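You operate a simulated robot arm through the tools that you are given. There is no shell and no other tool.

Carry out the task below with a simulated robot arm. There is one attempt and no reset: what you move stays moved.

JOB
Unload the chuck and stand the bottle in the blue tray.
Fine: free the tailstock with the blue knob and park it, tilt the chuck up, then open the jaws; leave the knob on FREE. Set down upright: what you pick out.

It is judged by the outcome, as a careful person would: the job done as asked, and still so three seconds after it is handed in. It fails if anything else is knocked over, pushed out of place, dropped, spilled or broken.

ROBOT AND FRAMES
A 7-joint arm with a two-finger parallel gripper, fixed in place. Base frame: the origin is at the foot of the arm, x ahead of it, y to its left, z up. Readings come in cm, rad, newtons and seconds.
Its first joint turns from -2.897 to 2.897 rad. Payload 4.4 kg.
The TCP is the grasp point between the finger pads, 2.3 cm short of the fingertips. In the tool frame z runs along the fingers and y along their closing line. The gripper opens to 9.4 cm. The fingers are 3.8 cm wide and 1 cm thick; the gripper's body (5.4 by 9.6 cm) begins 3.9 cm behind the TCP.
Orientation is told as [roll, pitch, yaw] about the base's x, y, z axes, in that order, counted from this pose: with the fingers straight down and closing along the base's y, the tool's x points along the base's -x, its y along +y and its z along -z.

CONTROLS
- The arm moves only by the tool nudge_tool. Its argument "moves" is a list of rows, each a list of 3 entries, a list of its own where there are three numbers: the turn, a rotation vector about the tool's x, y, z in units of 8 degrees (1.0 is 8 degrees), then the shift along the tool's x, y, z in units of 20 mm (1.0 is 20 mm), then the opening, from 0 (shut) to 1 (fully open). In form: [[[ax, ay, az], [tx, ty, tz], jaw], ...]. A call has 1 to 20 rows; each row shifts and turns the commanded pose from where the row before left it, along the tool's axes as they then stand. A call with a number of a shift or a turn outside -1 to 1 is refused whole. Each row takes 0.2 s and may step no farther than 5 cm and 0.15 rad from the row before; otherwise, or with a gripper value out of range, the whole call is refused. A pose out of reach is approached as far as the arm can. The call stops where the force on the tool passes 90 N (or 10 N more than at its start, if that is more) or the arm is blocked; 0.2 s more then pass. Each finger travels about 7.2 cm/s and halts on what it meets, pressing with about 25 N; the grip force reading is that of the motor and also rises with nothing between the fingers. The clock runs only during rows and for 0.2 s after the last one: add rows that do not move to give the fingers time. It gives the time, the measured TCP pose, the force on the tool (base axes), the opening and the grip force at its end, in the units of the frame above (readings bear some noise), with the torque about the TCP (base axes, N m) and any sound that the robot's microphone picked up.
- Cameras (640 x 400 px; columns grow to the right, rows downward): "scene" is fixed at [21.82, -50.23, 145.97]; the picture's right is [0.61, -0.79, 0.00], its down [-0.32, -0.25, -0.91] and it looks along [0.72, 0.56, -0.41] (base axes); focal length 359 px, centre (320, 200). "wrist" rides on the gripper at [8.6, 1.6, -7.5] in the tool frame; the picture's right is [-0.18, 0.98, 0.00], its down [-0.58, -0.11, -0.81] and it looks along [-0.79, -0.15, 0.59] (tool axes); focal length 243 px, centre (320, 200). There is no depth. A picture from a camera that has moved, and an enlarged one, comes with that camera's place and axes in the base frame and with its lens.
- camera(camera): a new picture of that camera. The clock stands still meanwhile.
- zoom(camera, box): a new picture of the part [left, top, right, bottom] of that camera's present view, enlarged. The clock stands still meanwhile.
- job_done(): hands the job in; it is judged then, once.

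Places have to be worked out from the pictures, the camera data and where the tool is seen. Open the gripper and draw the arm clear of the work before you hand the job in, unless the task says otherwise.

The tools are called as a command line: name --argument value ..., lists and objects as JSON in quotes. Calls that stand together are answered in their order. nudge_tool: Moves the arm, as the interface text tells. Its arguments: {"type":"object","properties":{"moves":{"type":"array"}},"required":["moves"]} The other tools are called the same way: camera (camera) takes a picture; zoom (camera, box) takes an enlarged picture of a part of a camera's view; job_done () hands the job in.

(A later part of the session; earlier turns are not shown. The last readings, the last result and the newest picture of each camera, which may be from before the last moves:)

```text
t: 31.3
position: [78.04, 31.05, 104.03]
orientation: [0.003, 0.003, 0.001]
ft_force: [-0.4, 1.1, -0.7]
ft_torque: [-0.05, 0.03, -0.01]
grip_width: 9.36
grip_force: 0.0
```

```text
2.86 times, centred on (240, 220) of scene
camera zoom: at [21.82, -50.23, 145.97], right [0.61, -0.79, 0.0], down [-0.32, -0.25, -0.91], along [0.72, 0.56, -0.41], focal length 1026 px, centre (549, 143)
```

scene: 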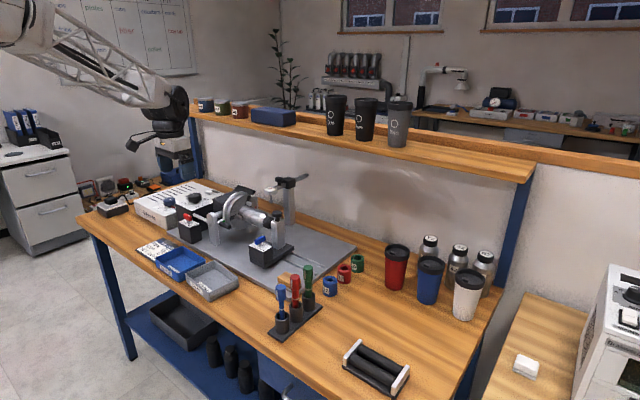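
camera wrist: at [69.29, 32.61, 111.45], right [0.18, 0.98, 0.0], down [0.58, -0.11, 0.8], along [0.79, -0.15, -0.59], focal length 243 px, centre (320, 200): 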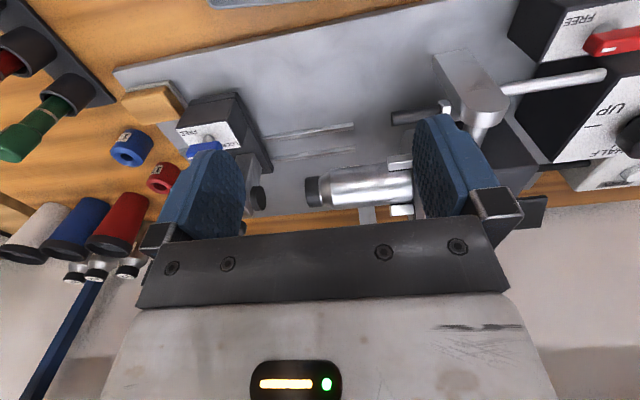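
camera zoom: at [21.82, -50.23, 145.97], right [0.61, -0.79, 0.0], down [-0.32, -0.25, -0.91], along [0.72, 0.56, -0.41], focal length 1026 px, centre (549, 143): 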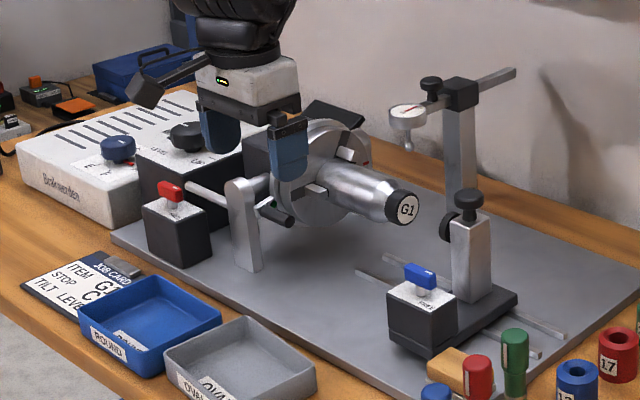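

The tailstock stands clear of the bottle (cap reads G1). I now pitch the tool forward and look at the chuck from the front to understand the tilt lever and jaw ring.

nudge_tool --moves '[[[0, 0, 0], [0.6, 0.95, 0.3], 1], [[0, 0, 0], [0.6, 0.95, 0.3], 1], [[0, 0, 0], [0.6, 0.95, 0.3], 1], [[0, 0, 0], [0.6, 0.95, 0.3], 1], [[0, 0, 0], [0.6, 0.95, 0.3], 1], [[0, 0, 0], [0.6, 0.95, 0.3], 1], [[0, -1, 0], [0, 0, 0], 1], [[0, -1, 0], [0, 0, 0], 1], [[0, -1, 0], [0, 0, 0], 1], [[0, -1, 0], [0, 0, 0], 1], [[0, -1, 0], [0, 0, 0], 1]]'

camera --camera "wrist"

camera --camera "scene"

```text
t: 33.7
position: [70.89, 42.5, 100.65]
orientation: [0.002, -0.695, 0.002]
ft_force: [-0.1, 0.3, 0.2]
ft_torque: [0.02, -0.05, 0.01]
grip_width: 9.42
grip_force: 0.0
```

```text
taken
camera wrist: at [59.36, 44.09, 100.74], right [0.14, 0.98, 0.12], down [-0.07, -0.11, 0.99], along [0.99, -0.14, 0.05], focal length 243 px, centre (320, 200)
```

wrist: 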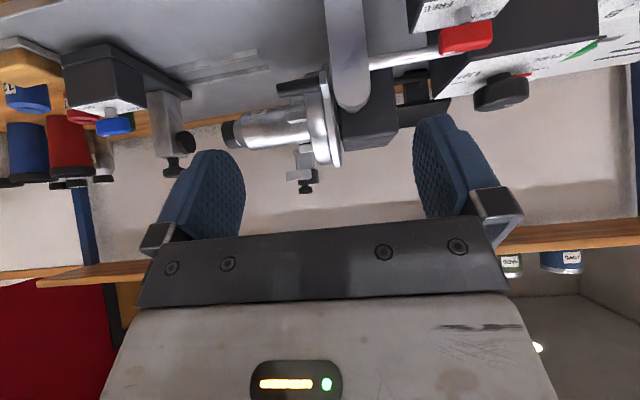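

```text
taken
```

scene: 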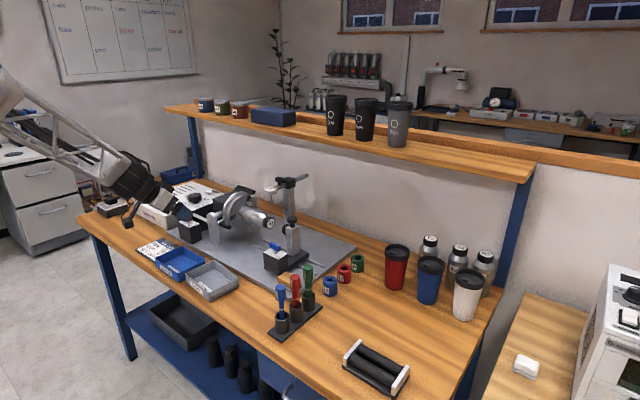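

zoom --camera "wrist" --box '[220, 0, 440, 200]'

zoom --camera "wrist" --box '[360, 0, 560, 120]'

zoom --camera "scene" --box '[205, 175, 285, 245]'

```text
2.00 times, centred on (330, 100) of wrist
camera zoom: at [59.36, 44.09, 100.74], right [0.14, 0.98, 0.12], down [-0.07, -0.11, 0.99], along [0.99, -0.14, 0.05], focal length 485 px, centre (300, 400)
```

zoom: 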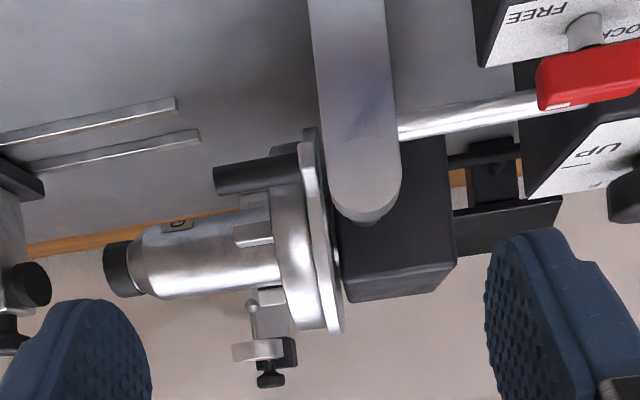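

```text
3.20 times, centred on (460, 60) of wrist
camera zoom: at [59.36, 44.09, 100.74], right [0.14, 0.98, 0.12], down [-0.07, -0.11, 0.99], along [0.99, -0.14, 0.05], focal length 776 px, centre (-128, 648)
```

zoom: 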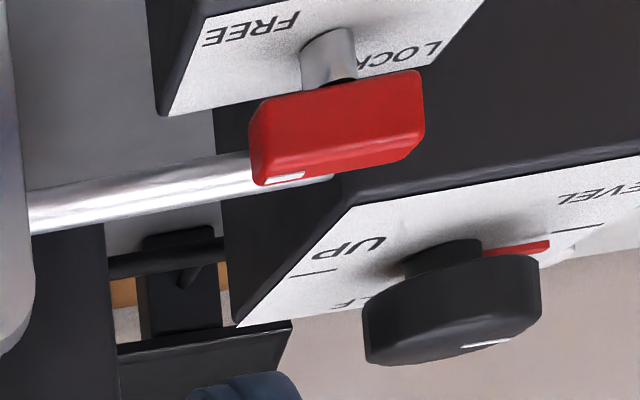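

```text
5.71 times, centred on (245, 210) of scene
camera zoom: at [21.82, -50.23, 145.97], right [0.61, -0.79, 0.0], down [-0.32, -0.25, -0.91], along [0.72, 0.56, -0.41], focal length 2052 px, centre (749, 143)
```

zoom: 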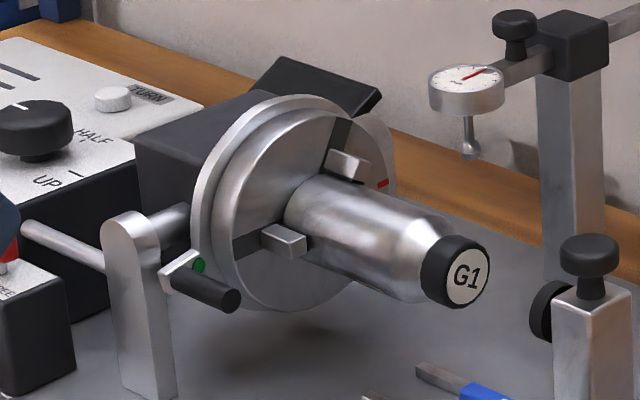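

The red knob also reads FREE. How the chuck tilts isn't clear yet, so I move closer to the trunnion post and rod for a better look.

nudge_tool --moves '[[[0, 0, 0], [-0.185, 0.75, 0.7], 1], [[0, 0, 0], [-0.185, 0.75, 0.7], 1], [[0, 0, 0], [-0.185, 0.75, 0.7], 1], [[0, 0, 0], [-0.185, 0.75, 0.7], 1], [[0, 0, 0], [0, 0, 0], 1]]'

camera --camera "wrist"

zoom --camera "wrist" --box '[220, 0, 440, 200]'

```text
t: 34.9
position: [75.68, 48.69, 97.19]
orientation: [0.002, -0.694, 0.003]
ft_force: [0.3, 0.0, 0.6]
ft_torque: [0.0, 0.02, 0.01]
grip_width: 9.41
grip_force: 0.2
```

```text
taken
camera wrist: at [64.15, 50.19, 97.36], right [0.14, 0.98, 0.12], down [-0.07, -0.11, 0.99], along [0.99, -0.15, 0.05], focal length 243 px, centre (320, 200)
```

wrist: 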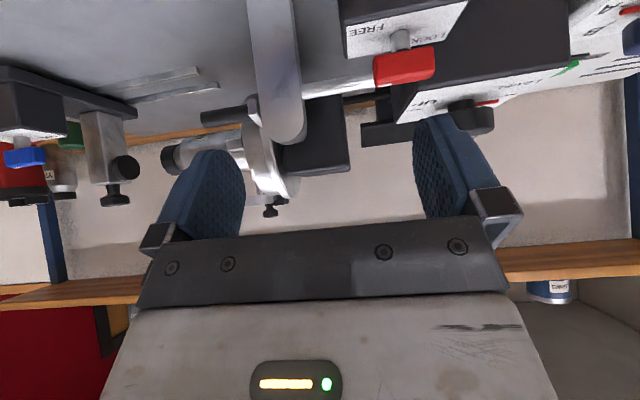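

```text
2.00 times, centred on (330, 100) of wrist
camera zoom: at [64.15, 50.19, 97.36], right [0.14, 0.98, 0.12], down [-0.07, -0.11, 0.99], along [0.99, -0.15, 0.05], focal length 485 px, centre (300, 400)
```

zoom: 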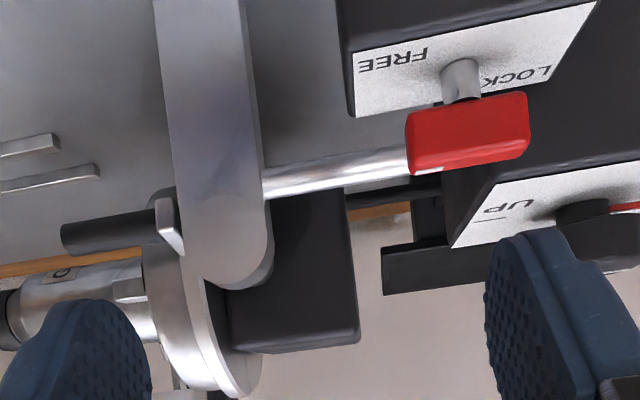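

I zoom in on where the rod meets the post.

zoom --camera "wrist" --box '[230, 50, 350, 160]'

zoom --camera "scene" --box '[190, 200, 240, 250]'

zoom --camera "scene" --box '[220, 180, 270, 230]'

```text
3.64 times, centred on (290, 105) of wrist
camera zoom: at [64.15, 50.19, 97.36], right [0.14, 0.98, 0.12], down [-0.07, -0.11, 0.99], along [0.99, -0.15, 0.05], focal length 882 px, centre (429, 546)
```

zoom: 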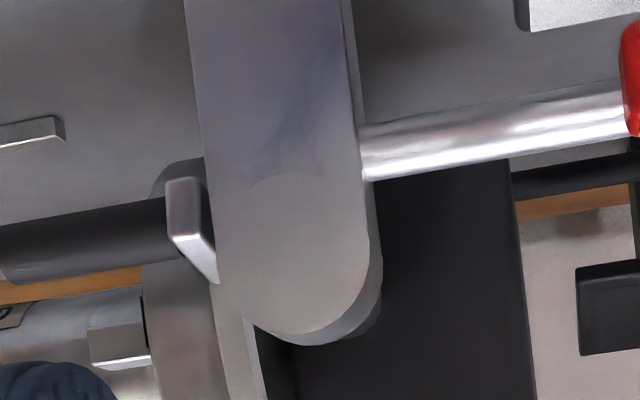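

```text
8.00 times, centred on (215, 225) of scene
camera zoom: at [21.82, -50.23, 145.97], right [0.61, -0.79, 0.0], down [-0.32, -0.25, -0.91], along [0.72, 0.56, -0.41], focal length 2873 px, centre (1160, 0)
```

zoom: 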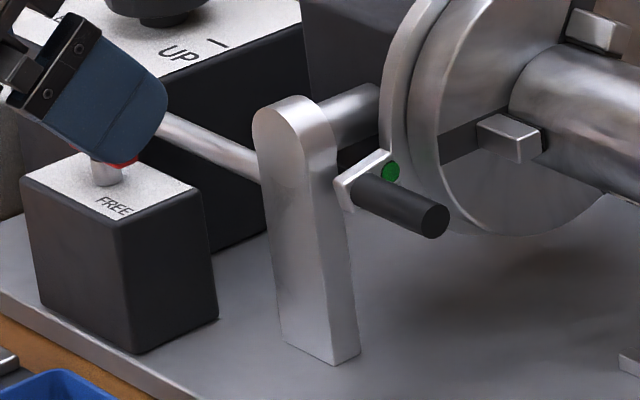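

```text
8.00 times, centred on (245, 205) of scene
camera zoom: at [21.82, -50.23, 145.97], right [0.61, -0.79, 0.0], down [-0.32, -0.25, -0.91], along [0.72, 0.56, -0.41], focal length 2873 px, centre (920, 160)
```

zoom: 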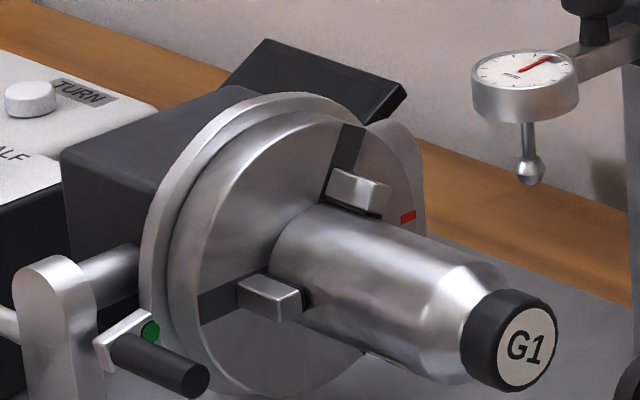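

The rod seems fixed to the post side; the trunnion axle is at about y≈45, z≈91.7 and the red lock is already FREE, so I'll try tilting the chuck by gently lifting the clamped bottle in a loose "cage" of the fingers. First I back off and reorient the tool to point along +x with fingers closing vertically.

nudge_tool --moves '[[[0, 0, 0], [0.1, 0, -0.8], 1], [[0, 0, 0], [0.1, 0, -0.8], 1], [[0, 0, 0], [0.1, -0.9, -0.45], 1], [[0, 0, 0], [0.1, -0.9, -0.45], 1], [[0, 0, 0], [0.1, -0.9, -0.45], 1], [[0, 0, 0], [0.1, -0.9, -0.45], 1], [[0, 0, 0], [0.1, -0.9, -0.45], 1], [[0, 0, 0], [0.1, -0.9, -0.45], 1], [[0, 0, 0], [0.1, -0.9, -0.45], 1], [[0, 0, 0], [0.1, -0.9, -0.2], 1], [[0, 0, 0], [0.1, -0.9, 0], 1], [[0, 0, 0], [0.1, -0.9, 0], 1], [[0, -0.9, 0], [0, 0, 0], 1], [[0, -0.9, 0], [0, 0, 0], 1], [[0, -0.9, 0], [0, 0, 0], 1], [[0, -0.9, 0], [0, 0, 0], 1], [[0, -0.9, 0], [0, 0, 0], 1], [[0, -0.9, 0], [0, 0, 0], 1], [[0, -0.88, 0], [0, 0, 0], 1], [[0, 0, 0], [0, 0, 0], 1]]'

camera --camera "scene"

```text
t: 39.1
position: [67.45, 30.6, 103.38]
orientation: [2.274, -1.569, -2.27]
ft_force: [-0.4, 0.0, -0.4]
ft_torque: [-0.04, 0.0, -0.04]
grip_width: 9.39
grip_force: 0.0
```

```text
taken
```

scene: 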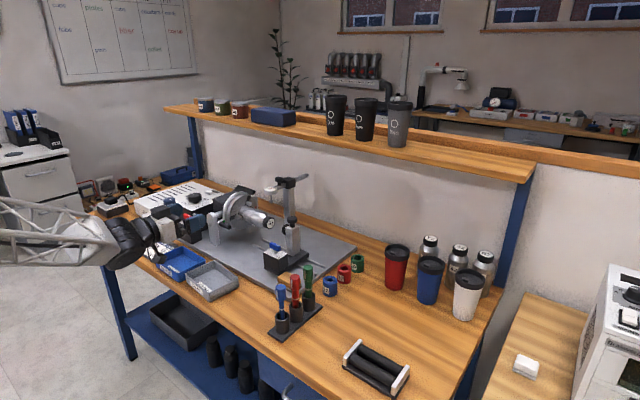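

Pointing along +x now. I roll the tool −90° about its axis so the camera goes to the −y side and the fingers close vertically.

nudge_tool --moves '[[[0, 0, -0.9], [0, 0, 0], 1], [[0, 0, -0.9], [0, 0, 0], 1], [[0, 0, -0.9], [0, 0, 0], 1], [[0, 0, -0.9], [0, 0, 0], 1], [[0, 0, -0.9], [0, 0, 0], 1], [[0, 0, -0.9], [0, 0, 0], 1], [[0, 0, -0.9], [0, 0, 0], 1], [[0, 0, -0.9], [0, 0, 0], 1], [[0, 0, -0.9], [0, 0, 0], 1], [[0, 0, -0.9], [0, 0, 0], 1], [[0, 0, -0.9], [0, 0, 0], 1], [[0, 0, -0.9], [0, 0, 0], 1], [[0, 0, -0.45], [0, 0, 0], 1], [[0, 0, 0], [0, 0, 0], 1]]'

camera --camera "wrist"

camera --camera "scene"

```text
t: 42.1
position: [67.49, 30.59, 103.37]
orientation: [-1.572, -0.001, 1.574]
ft_force: [-0.2, 0.4, 0.3]
ft_torque: [0.01, 0.0, -0.02]
grip_width: 9.4
grip_force: 0.0
```

```text
taken
camera wrist: at [59.94, 21.85, 101.67], right [0.0, 0.18, -0.98], down [-0.81, 0.58, 0.11], along [0.59, 0.79, 0.15], focal length 243 px, centre (320, 200)
```

wrist: 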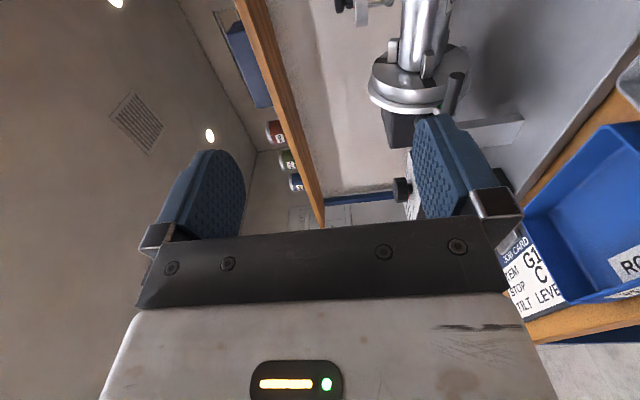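

```text
taken
```

scene: 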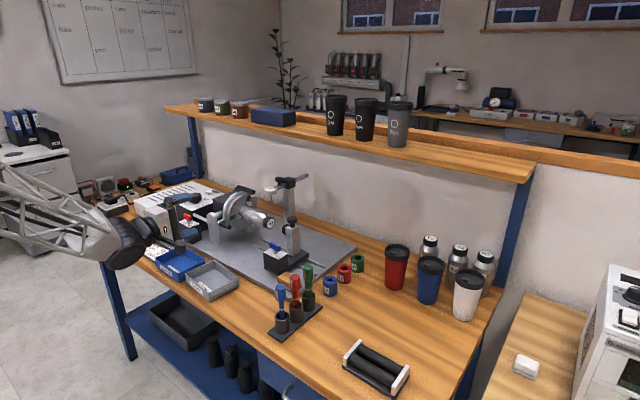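

Now I move forward and down to z≈92 in front of the bottle (x≈79.5) and look.

nudge_tool --moves '[[[0, 0, 0], [-0.065, 0.81, 0.86], 1], [[0, 0, 0], [-0.065, 0.81, 0.86], 1], [[0, 0, 0], [-0.065, 0.81, 0.86], 1], [[0, 0, 0], [-0.065, 0.81, 0.86], 1], [[0, 0, 0], [-0.065, 0.81, 0.86], 1], [[0, 0, 0], [-0.065, 0.81, 0.86], 1], [[0, 0, 0], [-0.065, 0.81, 0.86], 1], [[0, 0, 0], [0, 0, 0], 1]]'

camera --camera "wrist"

zoom --camera "scene" --box '[180, 160, 320, 270]'

```text
t: 43.9
position: [79.66, 31.32, 91.92]
orientation: [-1.569, -0.002, 1.573]
ft_force: [-0.6, -0.6, -0.1]
ft_torque: [-0.04, -0.03, 0.01]
grip_width: 9.42
grip_force: 0.1
```

```text
taken
camera wrist: at [72.02, 22.68, 90.35], right [0.0, 0.19, -0.98], down [-0.81, 0.58, 0.11], along [0.59, 0.79, 0.15], focal length 243 px, centre (320, 200)
```

wrist: 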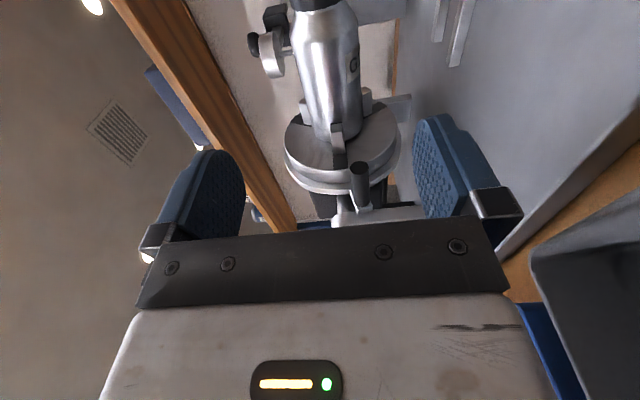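

```text
3.64 times, centred on (250, 215) of scene
camera zoom: at [21.82, -50.23, 145.97], right [0.61, -0.79, 0.0], down [-0.32, -0.25, -0.91], along [0.72, 0.56, -0.41], focal length 1306 px, centre (574, 146)
```

zoom: 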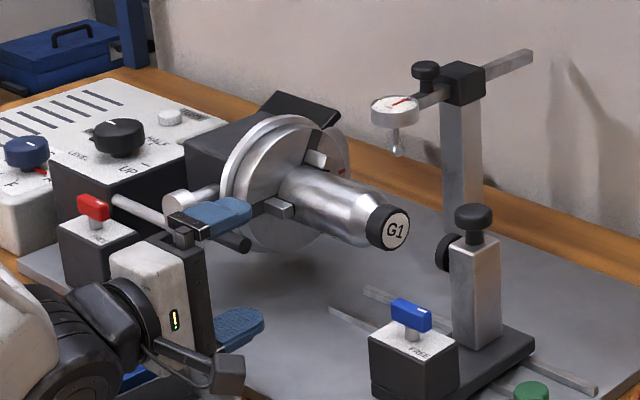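

The bottle is well between the fingers vertically (axis z≈91.7). I advance straight ahead so the fingers cage the bottle body.

nudge_tool --moves '[[[0, 0, 0], [0, 0, 0.8], 1], [[0, 0, 0], [0, 0, 0.8], 1], [[0, 0, 0], [0, 0, 0.8], 1], [[0, 0, 0], [0, 0, 0.8], 1], [[0, 0, 0], [0, 0, 0.8], 1], [[0, 0, 0], [0, 0, 0.7], 1], [[0, 0, 0], [0, 0, 0.7], 1], [[0, 0, 0], [0, 0, 0.6], 1], [[0, 0, 0], [0, 0, 0], 1]]'

camera --camera "wrist"

zoom --camera "scene" --box '[200, 160, 320, 270]'

```text
t: 45.9
position: [91.56, 31.51, 92.0]
orientation: [-1.572, -0.003, 1.575]
ft_force: [-0.2, 0.3, 0.4]
ft_torque: [0.01, 0.01, -0.02]
grip_width: 9.41
grip_force: 0.1
```

```text
taken
camera wrist: at [83.99, 22.91, 90.33], right [0.0, 0.19, -0.98], down [-0.81, 0.58, 0.11], along [0.59, 0.79, 0.15], focal length 243 px, centre (320, 200)
```

wrist: 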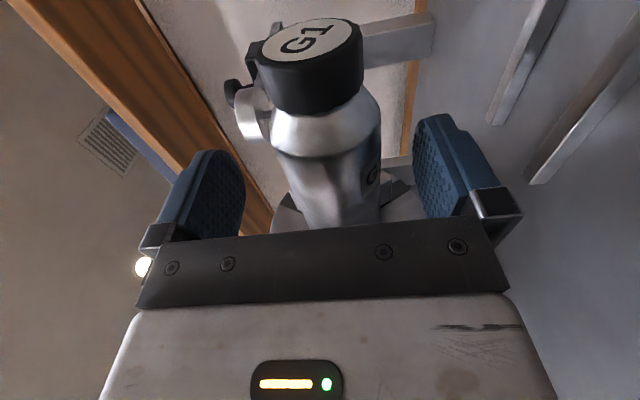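

```text
3.64 times, centred on (260, 215) of scene
camera zoom: at [21.82, -50.23, 145.97], right [0.61, -0.79, 0.0], down [-0.32, -0.25, -0.91], along [0.72, 0.56, -0.41], focal length 1306 px, centre (538, 146)
```

zoom: 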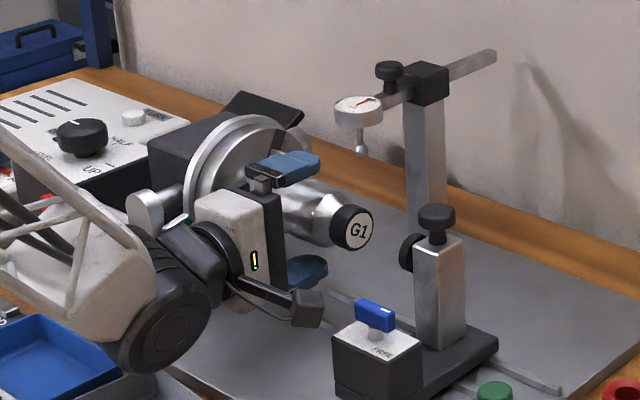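

The bottle is caged. I narrow the opening to about 6.6 cm and lift by ~1.5 cm gently to feel whether the chuck tilts freely.

nudge_tool --moves '[[[0, 0, 0], [0, 0, 0], 0.85], [[0, 0, 0], [0, 0, 0], 0.7], [[0, 0, 0], [0, 0, 0], 0.7], [[0, 0, 0], [0, 0, 0], 0.7]]'

nudge_tool --moves '[[[0, 0, 0], [0, -0.15, 0], 0.7], [[0, 0, 0], [0, -0.15, 0], 0.7], [[0, 0, 0], [0, -0.1, 0], 0.7]]'

```text
t: 46.9
position: [91.47, 31.64, 92.0]
orientation: [-1.57, -0.002, 1.574]
ft_force: [-0.5, 0.1, -0.3]
ft_torque: [-0.01, -0.03, 0.0]
grip_width: 6.57
grip_force: 0.1
```

```text
t: 47.7
position: [91.61, 31.56, 92.66]
orientation: [-1.568, -0.001, 1.575]
ft_force: [-2.4, 0.9, -11.5]
ft_torque: [-0.18, 0.31, 0.1]
grip_width: 7.07
grip_force: 5.4
```

Resistance of ~11 N appears. I raise slightly more and see whether the bottle moves.

nudge_tool --moves '[[[0, 0, 0], [0, -0.15, 0], 0.7], [[0, 0, 0], [0, -0.15, 0], 0.7], [[0, 0, 0], [0, 0, 0], 0.7]]'

camera --camera "wrist"

zoom --camera "scene" --box '[200, 160, 320, 270]'

```text
t: 48.5
position: [91.42, 31.48, 93.04]
orientation: [-1.569, -0.001, 1.572]
ft_force: [0.9, -8.5, -19.8]
ft_torque: [-0.71, 0.43, -0.22]
grip_width: 7.48
grip_force: 9.9
```

```text
taken
camera wrist: at [83.92, 22.77, 91.47], right [0.0, 0.19, -0.98], down [-0.81, 0.58, 0.11], along [0.59, 0.79, 0.15], focal length 243 px, centre (320, 200)
```

wrist: 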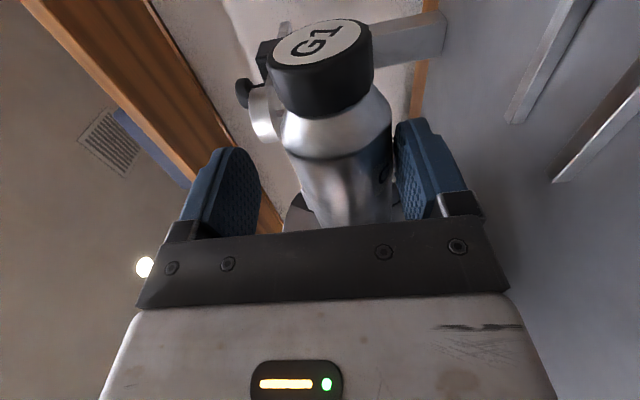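

```text
3.64 times, centred on (260, 215) of scene
camera zoom: at [21.82, -50.23, 145.97], right [0.61, -0.79, 0.0], down [-0.32, -0.25, -0.91], along [0.72, 0.56, -0.41], focal length 1306 px, centre (538, 146)
```

zoom: 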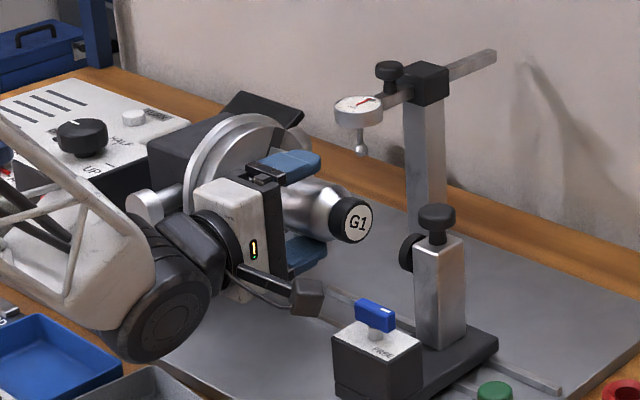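

I compare the chuck/bottle pose with the earlier zoom to see if the whole chuck tilted or only the bottle strained.

zoom --camera "scene" --box '[220, 180, 270, 230]'

zoom --camera "scene" --box '[190, 195, 240, 245]'

```text
8.00 times, centred on (245, 205) of scene
camera zoom: at [21.82, -50.23, 145.97], right [0.61, -0.79, 0.0], down [-0.32, -0.25, -0.91], along [0.72, 0.56, -0.41], focal length 2873 px, centre (920, 160)
```

zoom: 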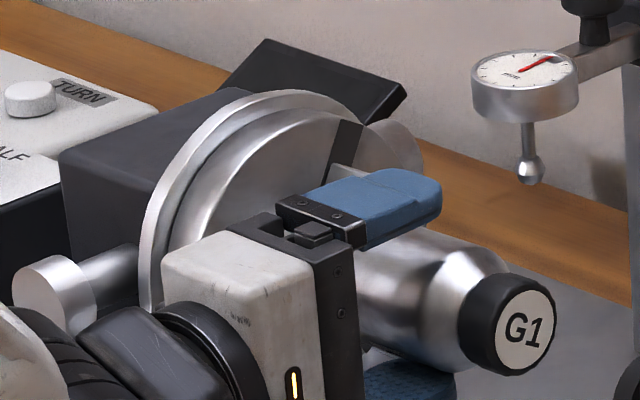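

```text
8.00 times, centred on (215, 220) of scene
camera zoom: at [21.82, -50.23, 145.97], right [0.61, -0.79, 0.0], down [-0.32, -0.25, -0.91], along [0.72, 0.56, -0.41], focal length 2873 px, centre (1160, 40)
```

zoom: 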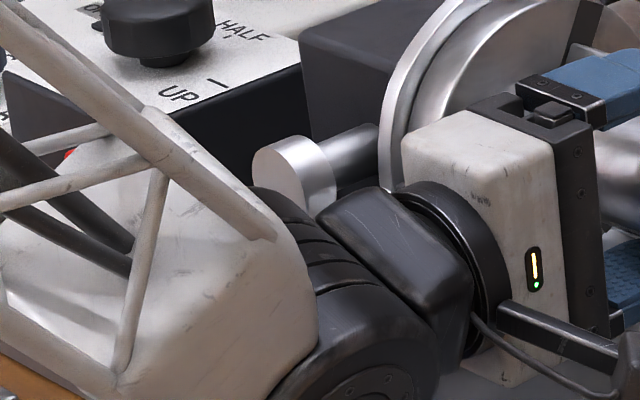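

The cap rose by only ~0.3 cm. I lower the tool to release the load and check whether that motion was elastic or a real tilt.

nudge_tool --moves '[[[0, 0, 0], [0, 0.3, 0], 0.8], [[0, 0, 0], [0, 0.25, 0], 0.9], [[0, 0, 0], [0, 0, 0], 1], [[0, 0, 0], [0, 0, 0], 1]]'

zoom --camera "scene" --box '[220, 180, 270, 230]'

```text
t: 49.5
position: [91.64, 31.51, 92.09]
orientation: [-1.572, -0.002, 1.574]
ft_force: [-1.0, -0.2, 0.7]
ft_torque: [0.0, 0.03, 0.03]
grip_width: 9.38
grip_force: 0.1
```

```text
8.00 times, centred on (245, 205) of scene
camera zoom: at [21.82, -50.23, 145.97], right [0.61, -0.79, 0.0], down [-0.32, -0.25, -0.91], along [0.72, 0.56, -0.41], focal length 2873 px, centre (920, 160)
```

zoom: 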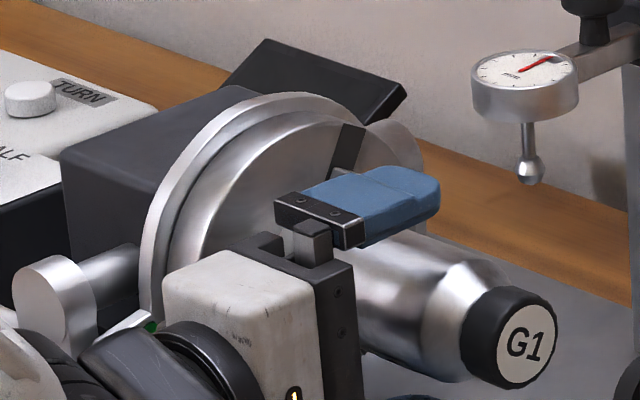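

The motion was elastic — the whole chuck is held by a stiff drive at its LEVEL setting, so the tilt is controlled by the black LEVEL/HALF/UP knob (currently at LEVEL) at about (90.8, 62.3, 91). I back out of the cage and roll the tool so the camera is on top for working that knob.

nudge_tool --moves '[[[0, 0, 0], [0, 0, -0.8], 1], [[0, 0, 0], [0, 0, -0.8], 1], [[0, 0, 0], [0, 0, -0.8], 1], [[0, 0, 0], [0, 0, -0.8], 1], [[0, 0, 0], [0, 0, -0.8], 1], [[0, 0, 0], [0, 0, -0.8], 1], [[0, 0, 0], [0, -0.8, -0.8], 1], [[0, 0, 0], [0, -0.8, -0.8], 1], [[0, 0, 0], [0, -0.9, -0.8], 1], [[0, 0, 0], [0, -0.9, -0.8], 1], [[0, 0, 0], [0, -0.9, 0], 1], [[0, 0, 0], [0, -0.9, 0], 1], [[0, 0, 0], [0, -0.9, 0], 1], [[0, 0, 0], [0, 0, 0], 1]]'

nudge_tool --moves '[[[0, 0, -0.9], [0, 0, 0], 1], [[0, 0, -0.9], [0, 0, 0], 1], [[0, 0, -0.9], [0, 0, 0], 1], [[0, 0, -0.9], [0, 0, 0], 1], [[0, 0, -0.9], [0, 0, 0], 1], [[0, 0, -0.9], [0, 0, 0], 1], [[0, 0, -0.9], [0, 0, 0], 1], [[0, 0, -0.9], [0, 0, 0], 1], [[0, 0, -0.9], [0, 0, 0], 1], [[0, 0, -0.9], [0, 0, 0], 1], [[0, 0, -0.9], [0, 0, 0], 1], [[0, 0, -0.9], [0, 0, 0], 1], [[0, 0, -0.45], [0, 0, 0], 1], [[0, 0, 0], [0, 0, 0], 1]]'

camera --camera "wrist"

camera --camera "scene"

```text
t: 52.5
position: [75.47, 31.35, 104.26]
orientation: [-1.57, -0.002, 1.574]
ft_force: [-0.2, 0.0, 0.0]
ft_torque: [-0.02, 0.02, 0.01]
grip_width: 9.41
grip_force: 0.0
```

```text
t: 55.5
position: [75.46, 31.4, 104.25]
orientation: [-2.251, 1.571, 0.895]
ft_force: [-0.3, 0.1, 0.3]
ft_torque: [0.03, 0.02, 0.0]
grip_width: 9.41
grip_force: 0.1
```

```text
taken
camera wrist: at [67.91, 29.75, 112.97], right [0.0, -0.98, -0.18], down [-0.81, 0.11, -0.58], along [0.59, 0.15, -0.79], focal length 243 px, centre (320, 200)
```

wrist: 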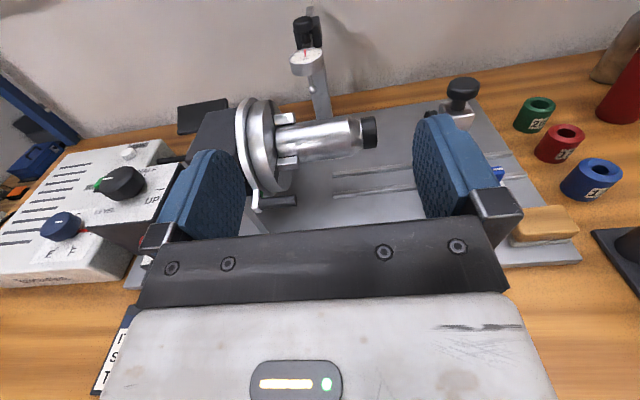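

```text
taken
```

scene: 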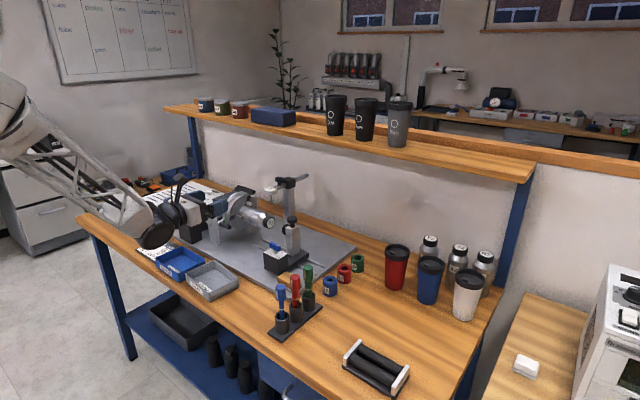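

Now the view is upright. I zoom on the control panel and the chuck.

zoom --camera "wrist" --box '[20, 130, 200, 290]'

zoom --camera "wrist" --box '[170, 80, 350, 230]'

```text
2.50 times, centred on (110, 210) of wrist
camera zoom: at [67.91, 29.75, 112.97], right [0.0, -0.98, -0.18], down [-0.81, 0.11, -0.58], along [0.59, 0.15, -0.79], focal length 606 px, centre (845, 175)
```

zoom: 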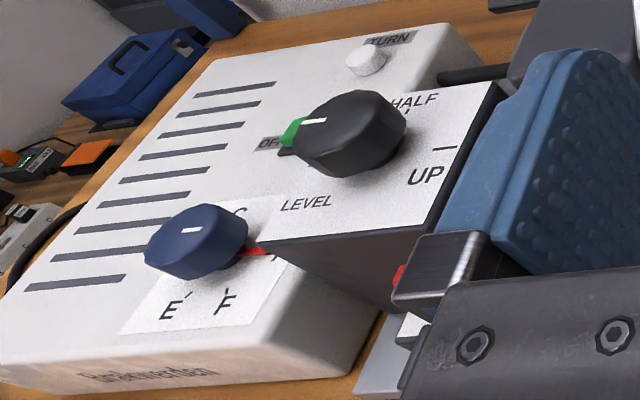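

```text
2.67 times, centred on (260, 155) of wrist
camera zoom: at [67.91, 29.75, 112.97], right [0.0, -0.98, -0.18], down [-0.81, 0.11, -0.58], along [0.59, 0.15, -0.79], focal length 647 px, centre (480, 320)
```

zoom: 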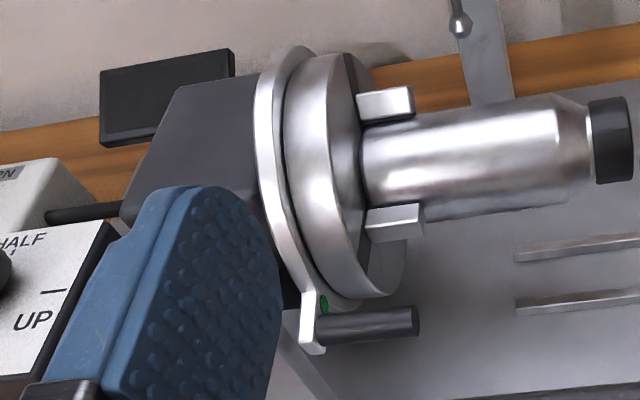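

The ticks read LEVEL at +y, HALF at +x, UP at −y, so the knob needs a 180° clockwise turn (seen from above). I move over toward the knob and pitch the tool 45° down, yawed about 30° toward it.

nudge_tool --moves '[[[0, 0, 0], [0.1, -0.98, 0.1], 1], [[0, 0, 0], [0.1, -0.98, 0.1], 1], [[0, 0, 0], [0.1, -0.98, 0.1], 1], [[0, 0, 0], [0.1, -0.98, 0.1], 1], [[0, 0, 0], [0.1, -0.98, 0.1], 1], [[0, 0, 0], [0.1, -0.98, 0.1], 1], [[0, 0, 0], [0.1, -0.98, 0.1], 1], [[0, 0, 0], [0.1, -0.98, 0.1], 1], [[0, 0, 0], [0.1, -0.98, 0.1], 1], [[0, 0, 0], [0.1, -0.98, 0.1], 1], [[0, -0.9, 0], [0, 0, 0], 1], [[0, -0.9, 0], [0, 0, 0], 1], [[0, -0.9, 0], [0, 0, 0], 1], [[0, -0.9, 0], [0, 0, 0], 1], [[0, -0.9, 0], [0, 0, 0], 1], [[0, -1, 0], [0, 0, 0], 1], [[0.66, 0, -0.66], [0, 0, 0], 1], [[0.66, 0, -0.66], [0, 0, 0], 1], [[0.66, 0, -0.66], [0, 0, 0], 1], [[0.66, 0, -0.66], [0, 0, 0], 1]]'

camera --camera "wrist"

zoom --camera "scene" --box '[120, 130, 280, 250]'

```text
t: 59.7
position: [77.44, 51.05, 106.4]
orientation: [0.011, 0.804, -2.609]
ft_force: [-0.7, 0.6, 0.4]
ft_torque: [-0.02, -0.03, -0.01]
grip_width: 9.38
grip_force: 0.0
```

```text
taken
camera wrist: at [78.7, 50.05, 117.9], right [0.38, -0.92, -0.13], down [-0.91, -0.4, 0.14], along [-0.18, 0.06, -0.98], focal length 243 px, centre (320, 200)
```

wrist: 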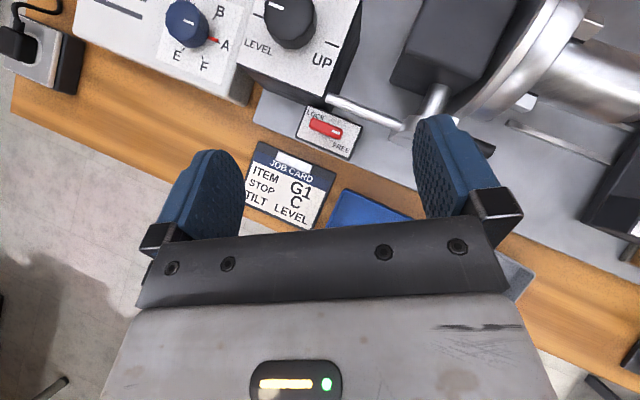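

```text
3.33 times, centred on (200, 190) of scene
camera zoom: at [21.82, -50.23, 145.97], right [0.61, -0.79, 0.0], down [-0.32, -0.25, -0.91], along [0.72, 0.56, -0.41], focal length 1197 px, centre (720, 233)
```

zoom: 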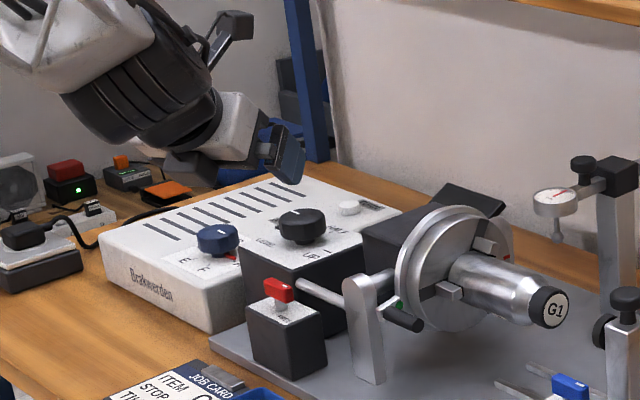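

From above I can read it clearly: red knob on FREE, dial and black knob at the left. I move closer above the black knob.

nudge_tool --moves '[[[0, 0, 0], [0.39, -0.143, 0.885], 1], [[0, 0, 0], [0.39, -0.143, 0.885], 1], [[0, 0, 0], [0.39, -0.143, 0.885], 1], [[0, 0, 0], [0.39, -0.143, 0.885], 1], [[0, 0, 0], [0.39, -0.143, 0.885], 1], [[0, 0, 0], [0.39, -0.143, 0.885], 1], [[0, 0, 0], [0, 0, 0], 1]]'

camera --camera "wrist"

zoom --camera "wrist" --box '[200, 20, 440, 200]'

zoom --camera "scene" --box '[120, 130, 280, 250]'

```text
t: 61.3
position: [86.11, 57.95, 102.35]
orientation: [0.01, 0.799, -2.607]
ft_force: [-0.3, -1.2, -0.2]
ft_torque: [-0.01, 0.02, -0.02]
grip_width: 9.41
grip_force: 0.0
```

```text
taken
camera wrist: at [87.42, 56.83, 113.82], right [0.38, -0.92, -0.12], down [-0.91, -0.4, 0.14], along [-0.18, 0.06, -0.98], focal length 243 px, centre (320, 200)
```

wrist: 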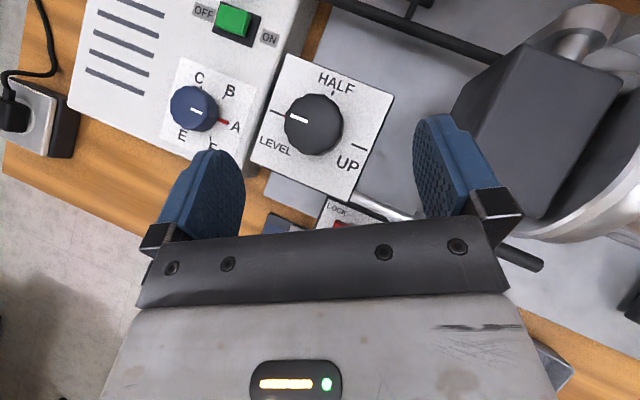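

```text
2.22 times, centred on (320, 110) of wrist
camera zoom: at [87.42, 56.83, 113.82], right [0.38, -0.92, -0.12], down [-0.91, -0.4, 0.14], along [-0.18, 0.06, -0.98], focal length 539 px, centre (320, 400)
```

zoom: 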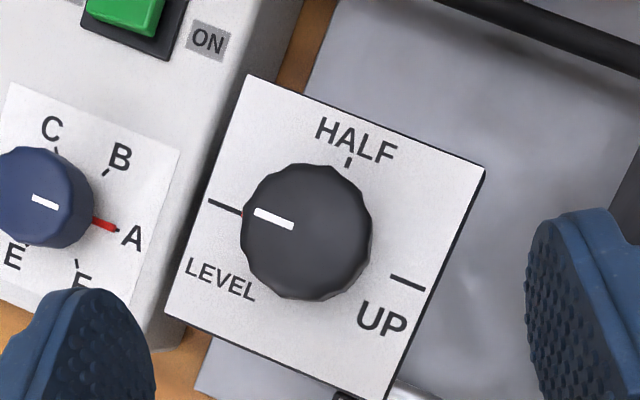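

```text
3.33 times, centred on (200, 190) of scene
camera zoom: at [21.82, -50.23, 145.97], right [0.61, -0.79, 0.0], down [-0.32, -0.25, -0.91], along [0.72, 0.56, -0.41], focal length 1197 px, centre (720, 233)
```

zoom: 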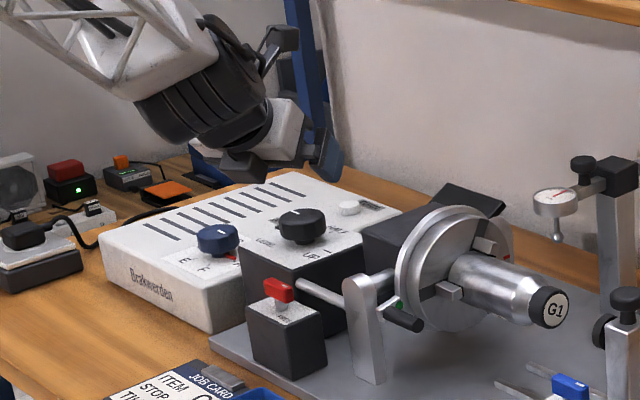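

Clear view: the black knob points to LEVEL, HALF is toward +x and UP toward −y. Knob axis ≈ (89.6, 61.5), top z≈93, panel z≈90.4. I raise the tool's pitch to 25° below horizontal, yaw to heading 45°, and go above the knob.

nudge_tool --moves '[[[0, 0.8, 0], [0, 0, 0], 1], [[0, 0.8, 0], [0, 0, 0], 1], [[0, 0.8, 0], [0, 0, 0], 1], [[0.815, 0, -0.38], [0, 0, 0], 1], [[0.815, 0, -0.38], [0, 0, 0], 1], [[0, 0, 0], [-0.08, 0, 0.95], 1], [[0, 0, 0], [-0.08, 0, 0.95], 1], [[0, 0, 0], [-0.08, 0, 0.95], 1], [[0, 0, 0], [0, 0, 0], 1]]'

camera --camera "wrist"

zoom --camera "scene" --box '[120, 130, 280, 250]'

```text
t: 63.3
position: [89.39, 61.62, 99.7]
orientation: [0.017, 1.135, -2.35]
ft_force: [0.4, -1.4, -0.5]
ft_torque: [0.01, -0.01, 0.04]
grip_width: 9.38
grip_force: 0.1
```

```text
taken
camera wrist: at [88.11, 58.24, 110.57], right [0.63, -0.76, -0.16], down [-0.77, -0.61, -0.19], along [0.05, 0.24, -0.97], focal length 243 px, centre (320, 200)
```

wrist: 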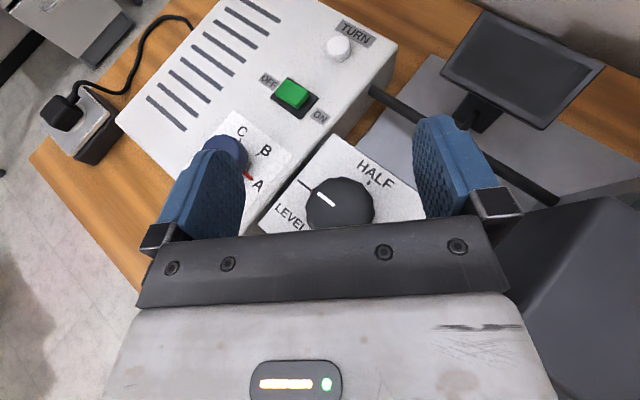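

```text
3.33 times, centred on (200, 190) of scene
camera zoom: at [21.82, -50.23, 145.97], right [0.61, -0.79, 0.0], down [-0.32, -0.25, -0.91], along [0.72, 0.56, -0.41], focal length 1197 px, centre (720, 233)
```

zoom: 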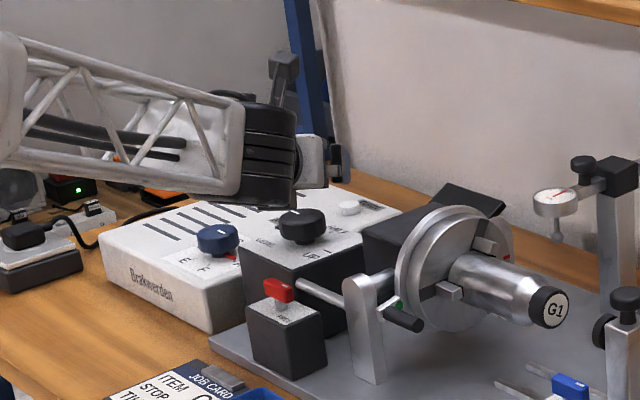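

The knob is right under the TCP at (89.5, 61.4). I descend vertically most of the way and check.

nudge_tool --moves '[[[0, 0, 0], [-0.714, 0.1, 0.333], 1], [[0, 0, 0], [-0.714, 0, 0.333], 1], [[0, 0, 0], [-0.714, 0, 0.333], 1], [[0, 0, 0], [0, 0, 0], 1]]'

camera --camera "wrist"

zoom --camera "scene" --box '[150, 150, 250, 230]'

```text
t: 64.3
position: [89.59, 61.24, 94.99]
orientation: [0.019, 1.135, -2.349]
ft_force: [0.9, 0.0, 0.0]
ft_torque: [0.0, 0.02, -0.01]
grip_width: 9.4
grip_force: 0.0
```

```text
taken
camera wrist: at [88.36, 57.88, 105.89], right [0.63, -0.76, -0.16], down [-0.77, -0.61, -0.19], along [0.05, 0.24, -0.97], focal length 243 px, centre (320, 200)
```

wrist: 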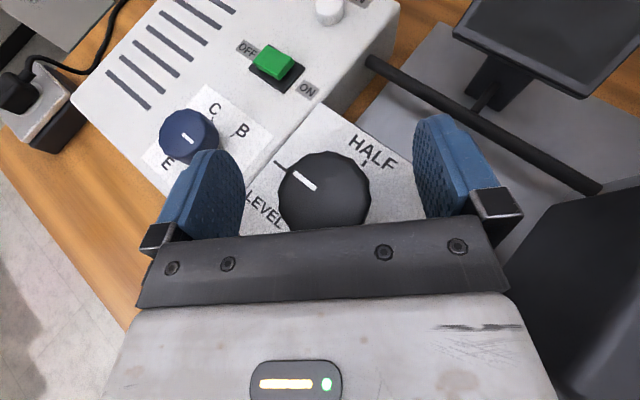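

```text
5.00 times, centred on (200, 190) of scene
camera zoom: at [21.82, -50.23, 145.97], right [0.61, -0.79, 0.0], down [-0.32, -0.25, -0.91], along [0.72, 0.56, -0.41], focal length 1796 px, centre (920, 250)
```

zoom: 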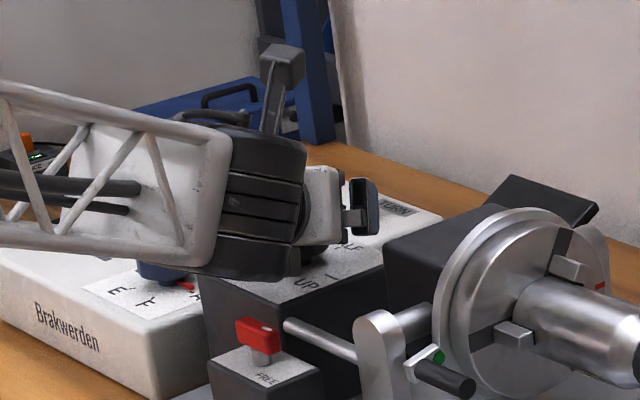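

Aligned. I descend the last 1.7 cm and close on the knob.

nudge_tool --moves '[[[0, 0, 0], [-0.4, 0, 0.187], 1], [[0, 0, 0], [-0.37, 0, 0.17], 1], [[0, 0, 0], [0, 0, 0], 0.7], [[0, 0, 0], [0, 0, 0], 0.5], [[0, 0, 0], [0, 0, 0], 0.3], [[0, 0, 0], [0, 0, 0], 0.2], [[0, 0, 0], [0, 0, 0], 0.2]]'

camera --camera "wrist"

```text
t: 65.9
position: [89.79, 61.33, 93.64]
orientation: [0.019, 1.143, -2.347]
ft_force: [-22.3, 49.1, 61.2]
ft_torque: [3.43, 1.54, 0.35]
grip_width: 6.6
grip_force: 25.3
```

```text
taken
camera wrist: at [88.45, 57.98, 104.7], right [0.64, -0.76, -0.16], down [-0.77, -0.61, -0.19], along [0.05, 0.25, -0.97], focal length 243 px, centre (320, 200)
```

wrist: 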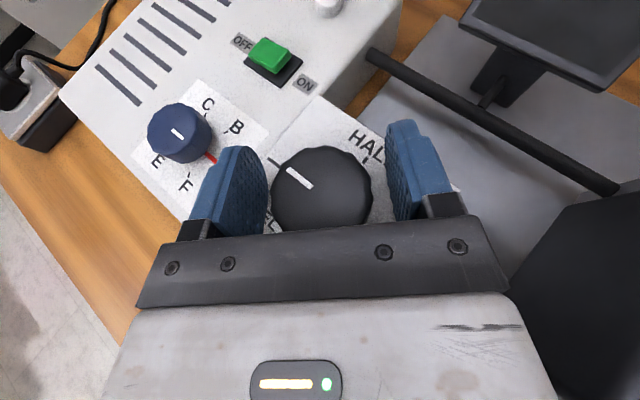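

The fingertips are pressing on the panel (61 N up). I raise slightly and continue closing.

nudge_tool --moves '[[[0, 0, 0], [0.2, 0, -0.09], 0.7], [[0, 0, 0], [0.1, 0, -0.05], 0.7], [[0, 0, 0], [0, 0, 0], 0.5], [[0, 0, 0], [0, 0, 0], 0.3], [[0, 0, 0], [0, 0, 0], 0.2], [[0, 0, 0], [0, 0, 0], 0.2]]'

camera --camera "wrist"

```text
t: 67.3
position: [89.65, 61.3, 93.62]
orientation: [0.019, 1.135, -2.348]
ft_force: [-46.6, 25.8, 39.7]
ft_torque: [0.57, 1.17, -0.27]
grip_width: 4.72
grip_force: 45.0
```

```text
taken
camera wrist: at [88.46, 58.02, 104.74], right [0.63, -0.76, -0.16], down [-0.77, -0.61, -0.19], along [0.04, 0.24, -0.97], focal length 243 px, centre (320, 200)
```

wrist: 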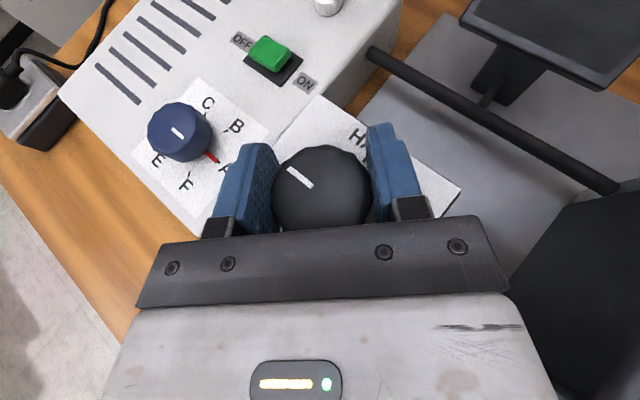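

Gripped on the knob (4.7 cm). I relieve the sideways and vertical load with small shifts, then begin the clockwise turn.

nudge_tool --moves '[[[0, 0, 0], [0.06, -0.06, -0.03], 0.2], [[0, 0, 0], [0.05, -0.03, -0.02], 0.2]]'

```text
t: 67.9
position: [89.82, 61.39, 93.79]
orientation: [0.018, 1.133, -2.35]
ft_force: [-19.9, 24.4, 10.8]
ft_torque: [1.08, 0.33, 0.05]
grip_width: 4.73
grip_force: 44.8
```

Loads are lower; now I turn clockwise about the vertical in small steps.

nudge_tool --moves '[[[0, 0, 0], [0, -0.05, 0], 0.2], [[-0.45, 0, 0.21], [0, 0, 0], 0.2], [[-0.45, 0, 0.21], [0, 0, 0], 0.2], [[-0.45, 0, 0.21], [0, 0, 0], 0.2], [[-0.45, 0, 0.21], [0, 0, 0], 0.2]]'

camera --camera "wrist"

```text
t: 69.1
position: [89.68, 61.15, 93.73]
orientation: [0.018, 1.134, -2.633]
ft_force: [47.5, -33.4, -20.3]
ft_torque: [-0.16, -0.18, 0.26]
grip_width: 4.7
grip_force: 44.9
```

```text
taken
camera wrist: at [87.58, 58.31, 104.8], right [0.4, -0.9, -0.16], down [-0.91, -0.37, -0.19], along [0.11, 0.22, -0.97], focal length 243 px, centre (320, 200)
```

wrist: 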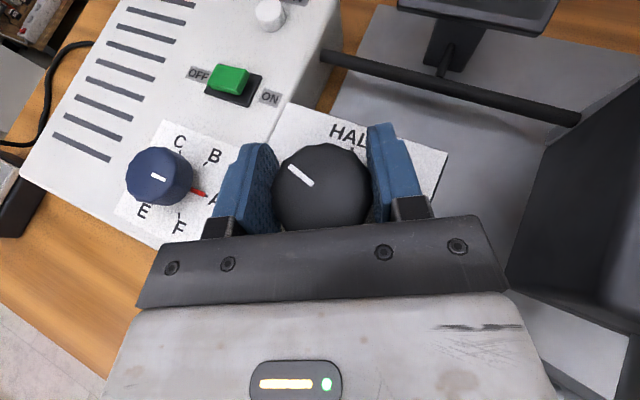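

The knob turns with the gripper. I correct the side load slightly and continue.

nudge_tool --moves '[[[0, 0, 0], [0.02, 0.07, 0.03], 0.2], [[-0.45, 0, 0.21], [0, 0, 0], 0.2], [[-0.45, 0, 0.21], [0, 0, 0], 0.2], [[-0.45, 0, 0.21], [0, 0, 0], 0.2]]'

```text
t: 70.1
position: [89.82, 61.18, 93.87]
orientation: [0.016, 1.136, -2.838]
ft_force: [18.7, -69.7, -27.6]
ft_torque: [-0.42, -0.07, 0.4]
grip_width: 5.05
grip_force: 36.0
```

Side load builds because the knob axis lies ~0.5 cm behind the TCP; I add a small compensating shift per step.

nudge_tool --moves '[[[0, 0, 0], [0.02, 0.06, 0], 0.2], [[0, 0, 0], [0.02, 0.05, 0], 0.2], [[-0.45, 0, 0.21], [0, 0.02, 0], 0.2], [[-0.45, 0, 0.21], [0, 0.02, 0], 0.2]]'

camera --camera "wrist"

camera --camera "scene"

```text
t: 71.1
position: [90.04, 61.0, 94.18]
orientation: [0.01, 1.139, -2.979]
ft_force: [16.3, -55.0, -17.1]
ft_torque: [-0.85, 0.17, 0.35]
grip_width: 4.72
grip_force: 45.0
```

```text
taken
camera wrist: at [86.94, 58.98, 105.23], right [0.07, -0.98, -0.16], down [-0.98, -0.04, -0.19], along [0.18, 0.17, -0.97], focal length 243 px, centre (320, 200)
```

wrist: 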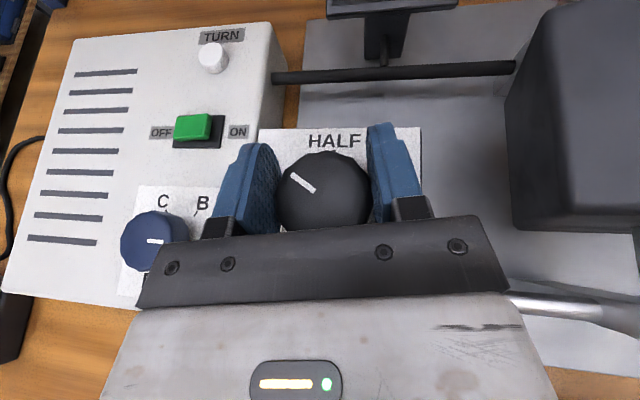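

```text
taken
```

scene: 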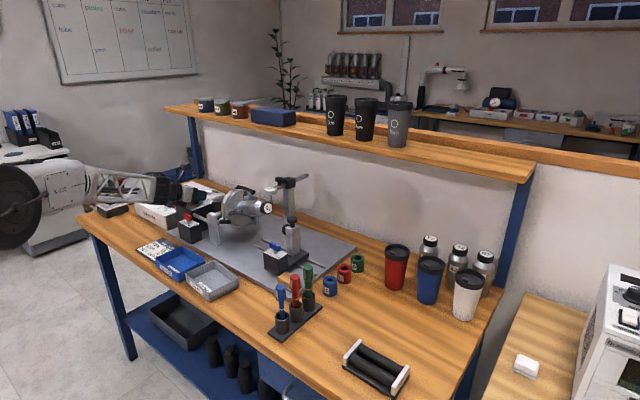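

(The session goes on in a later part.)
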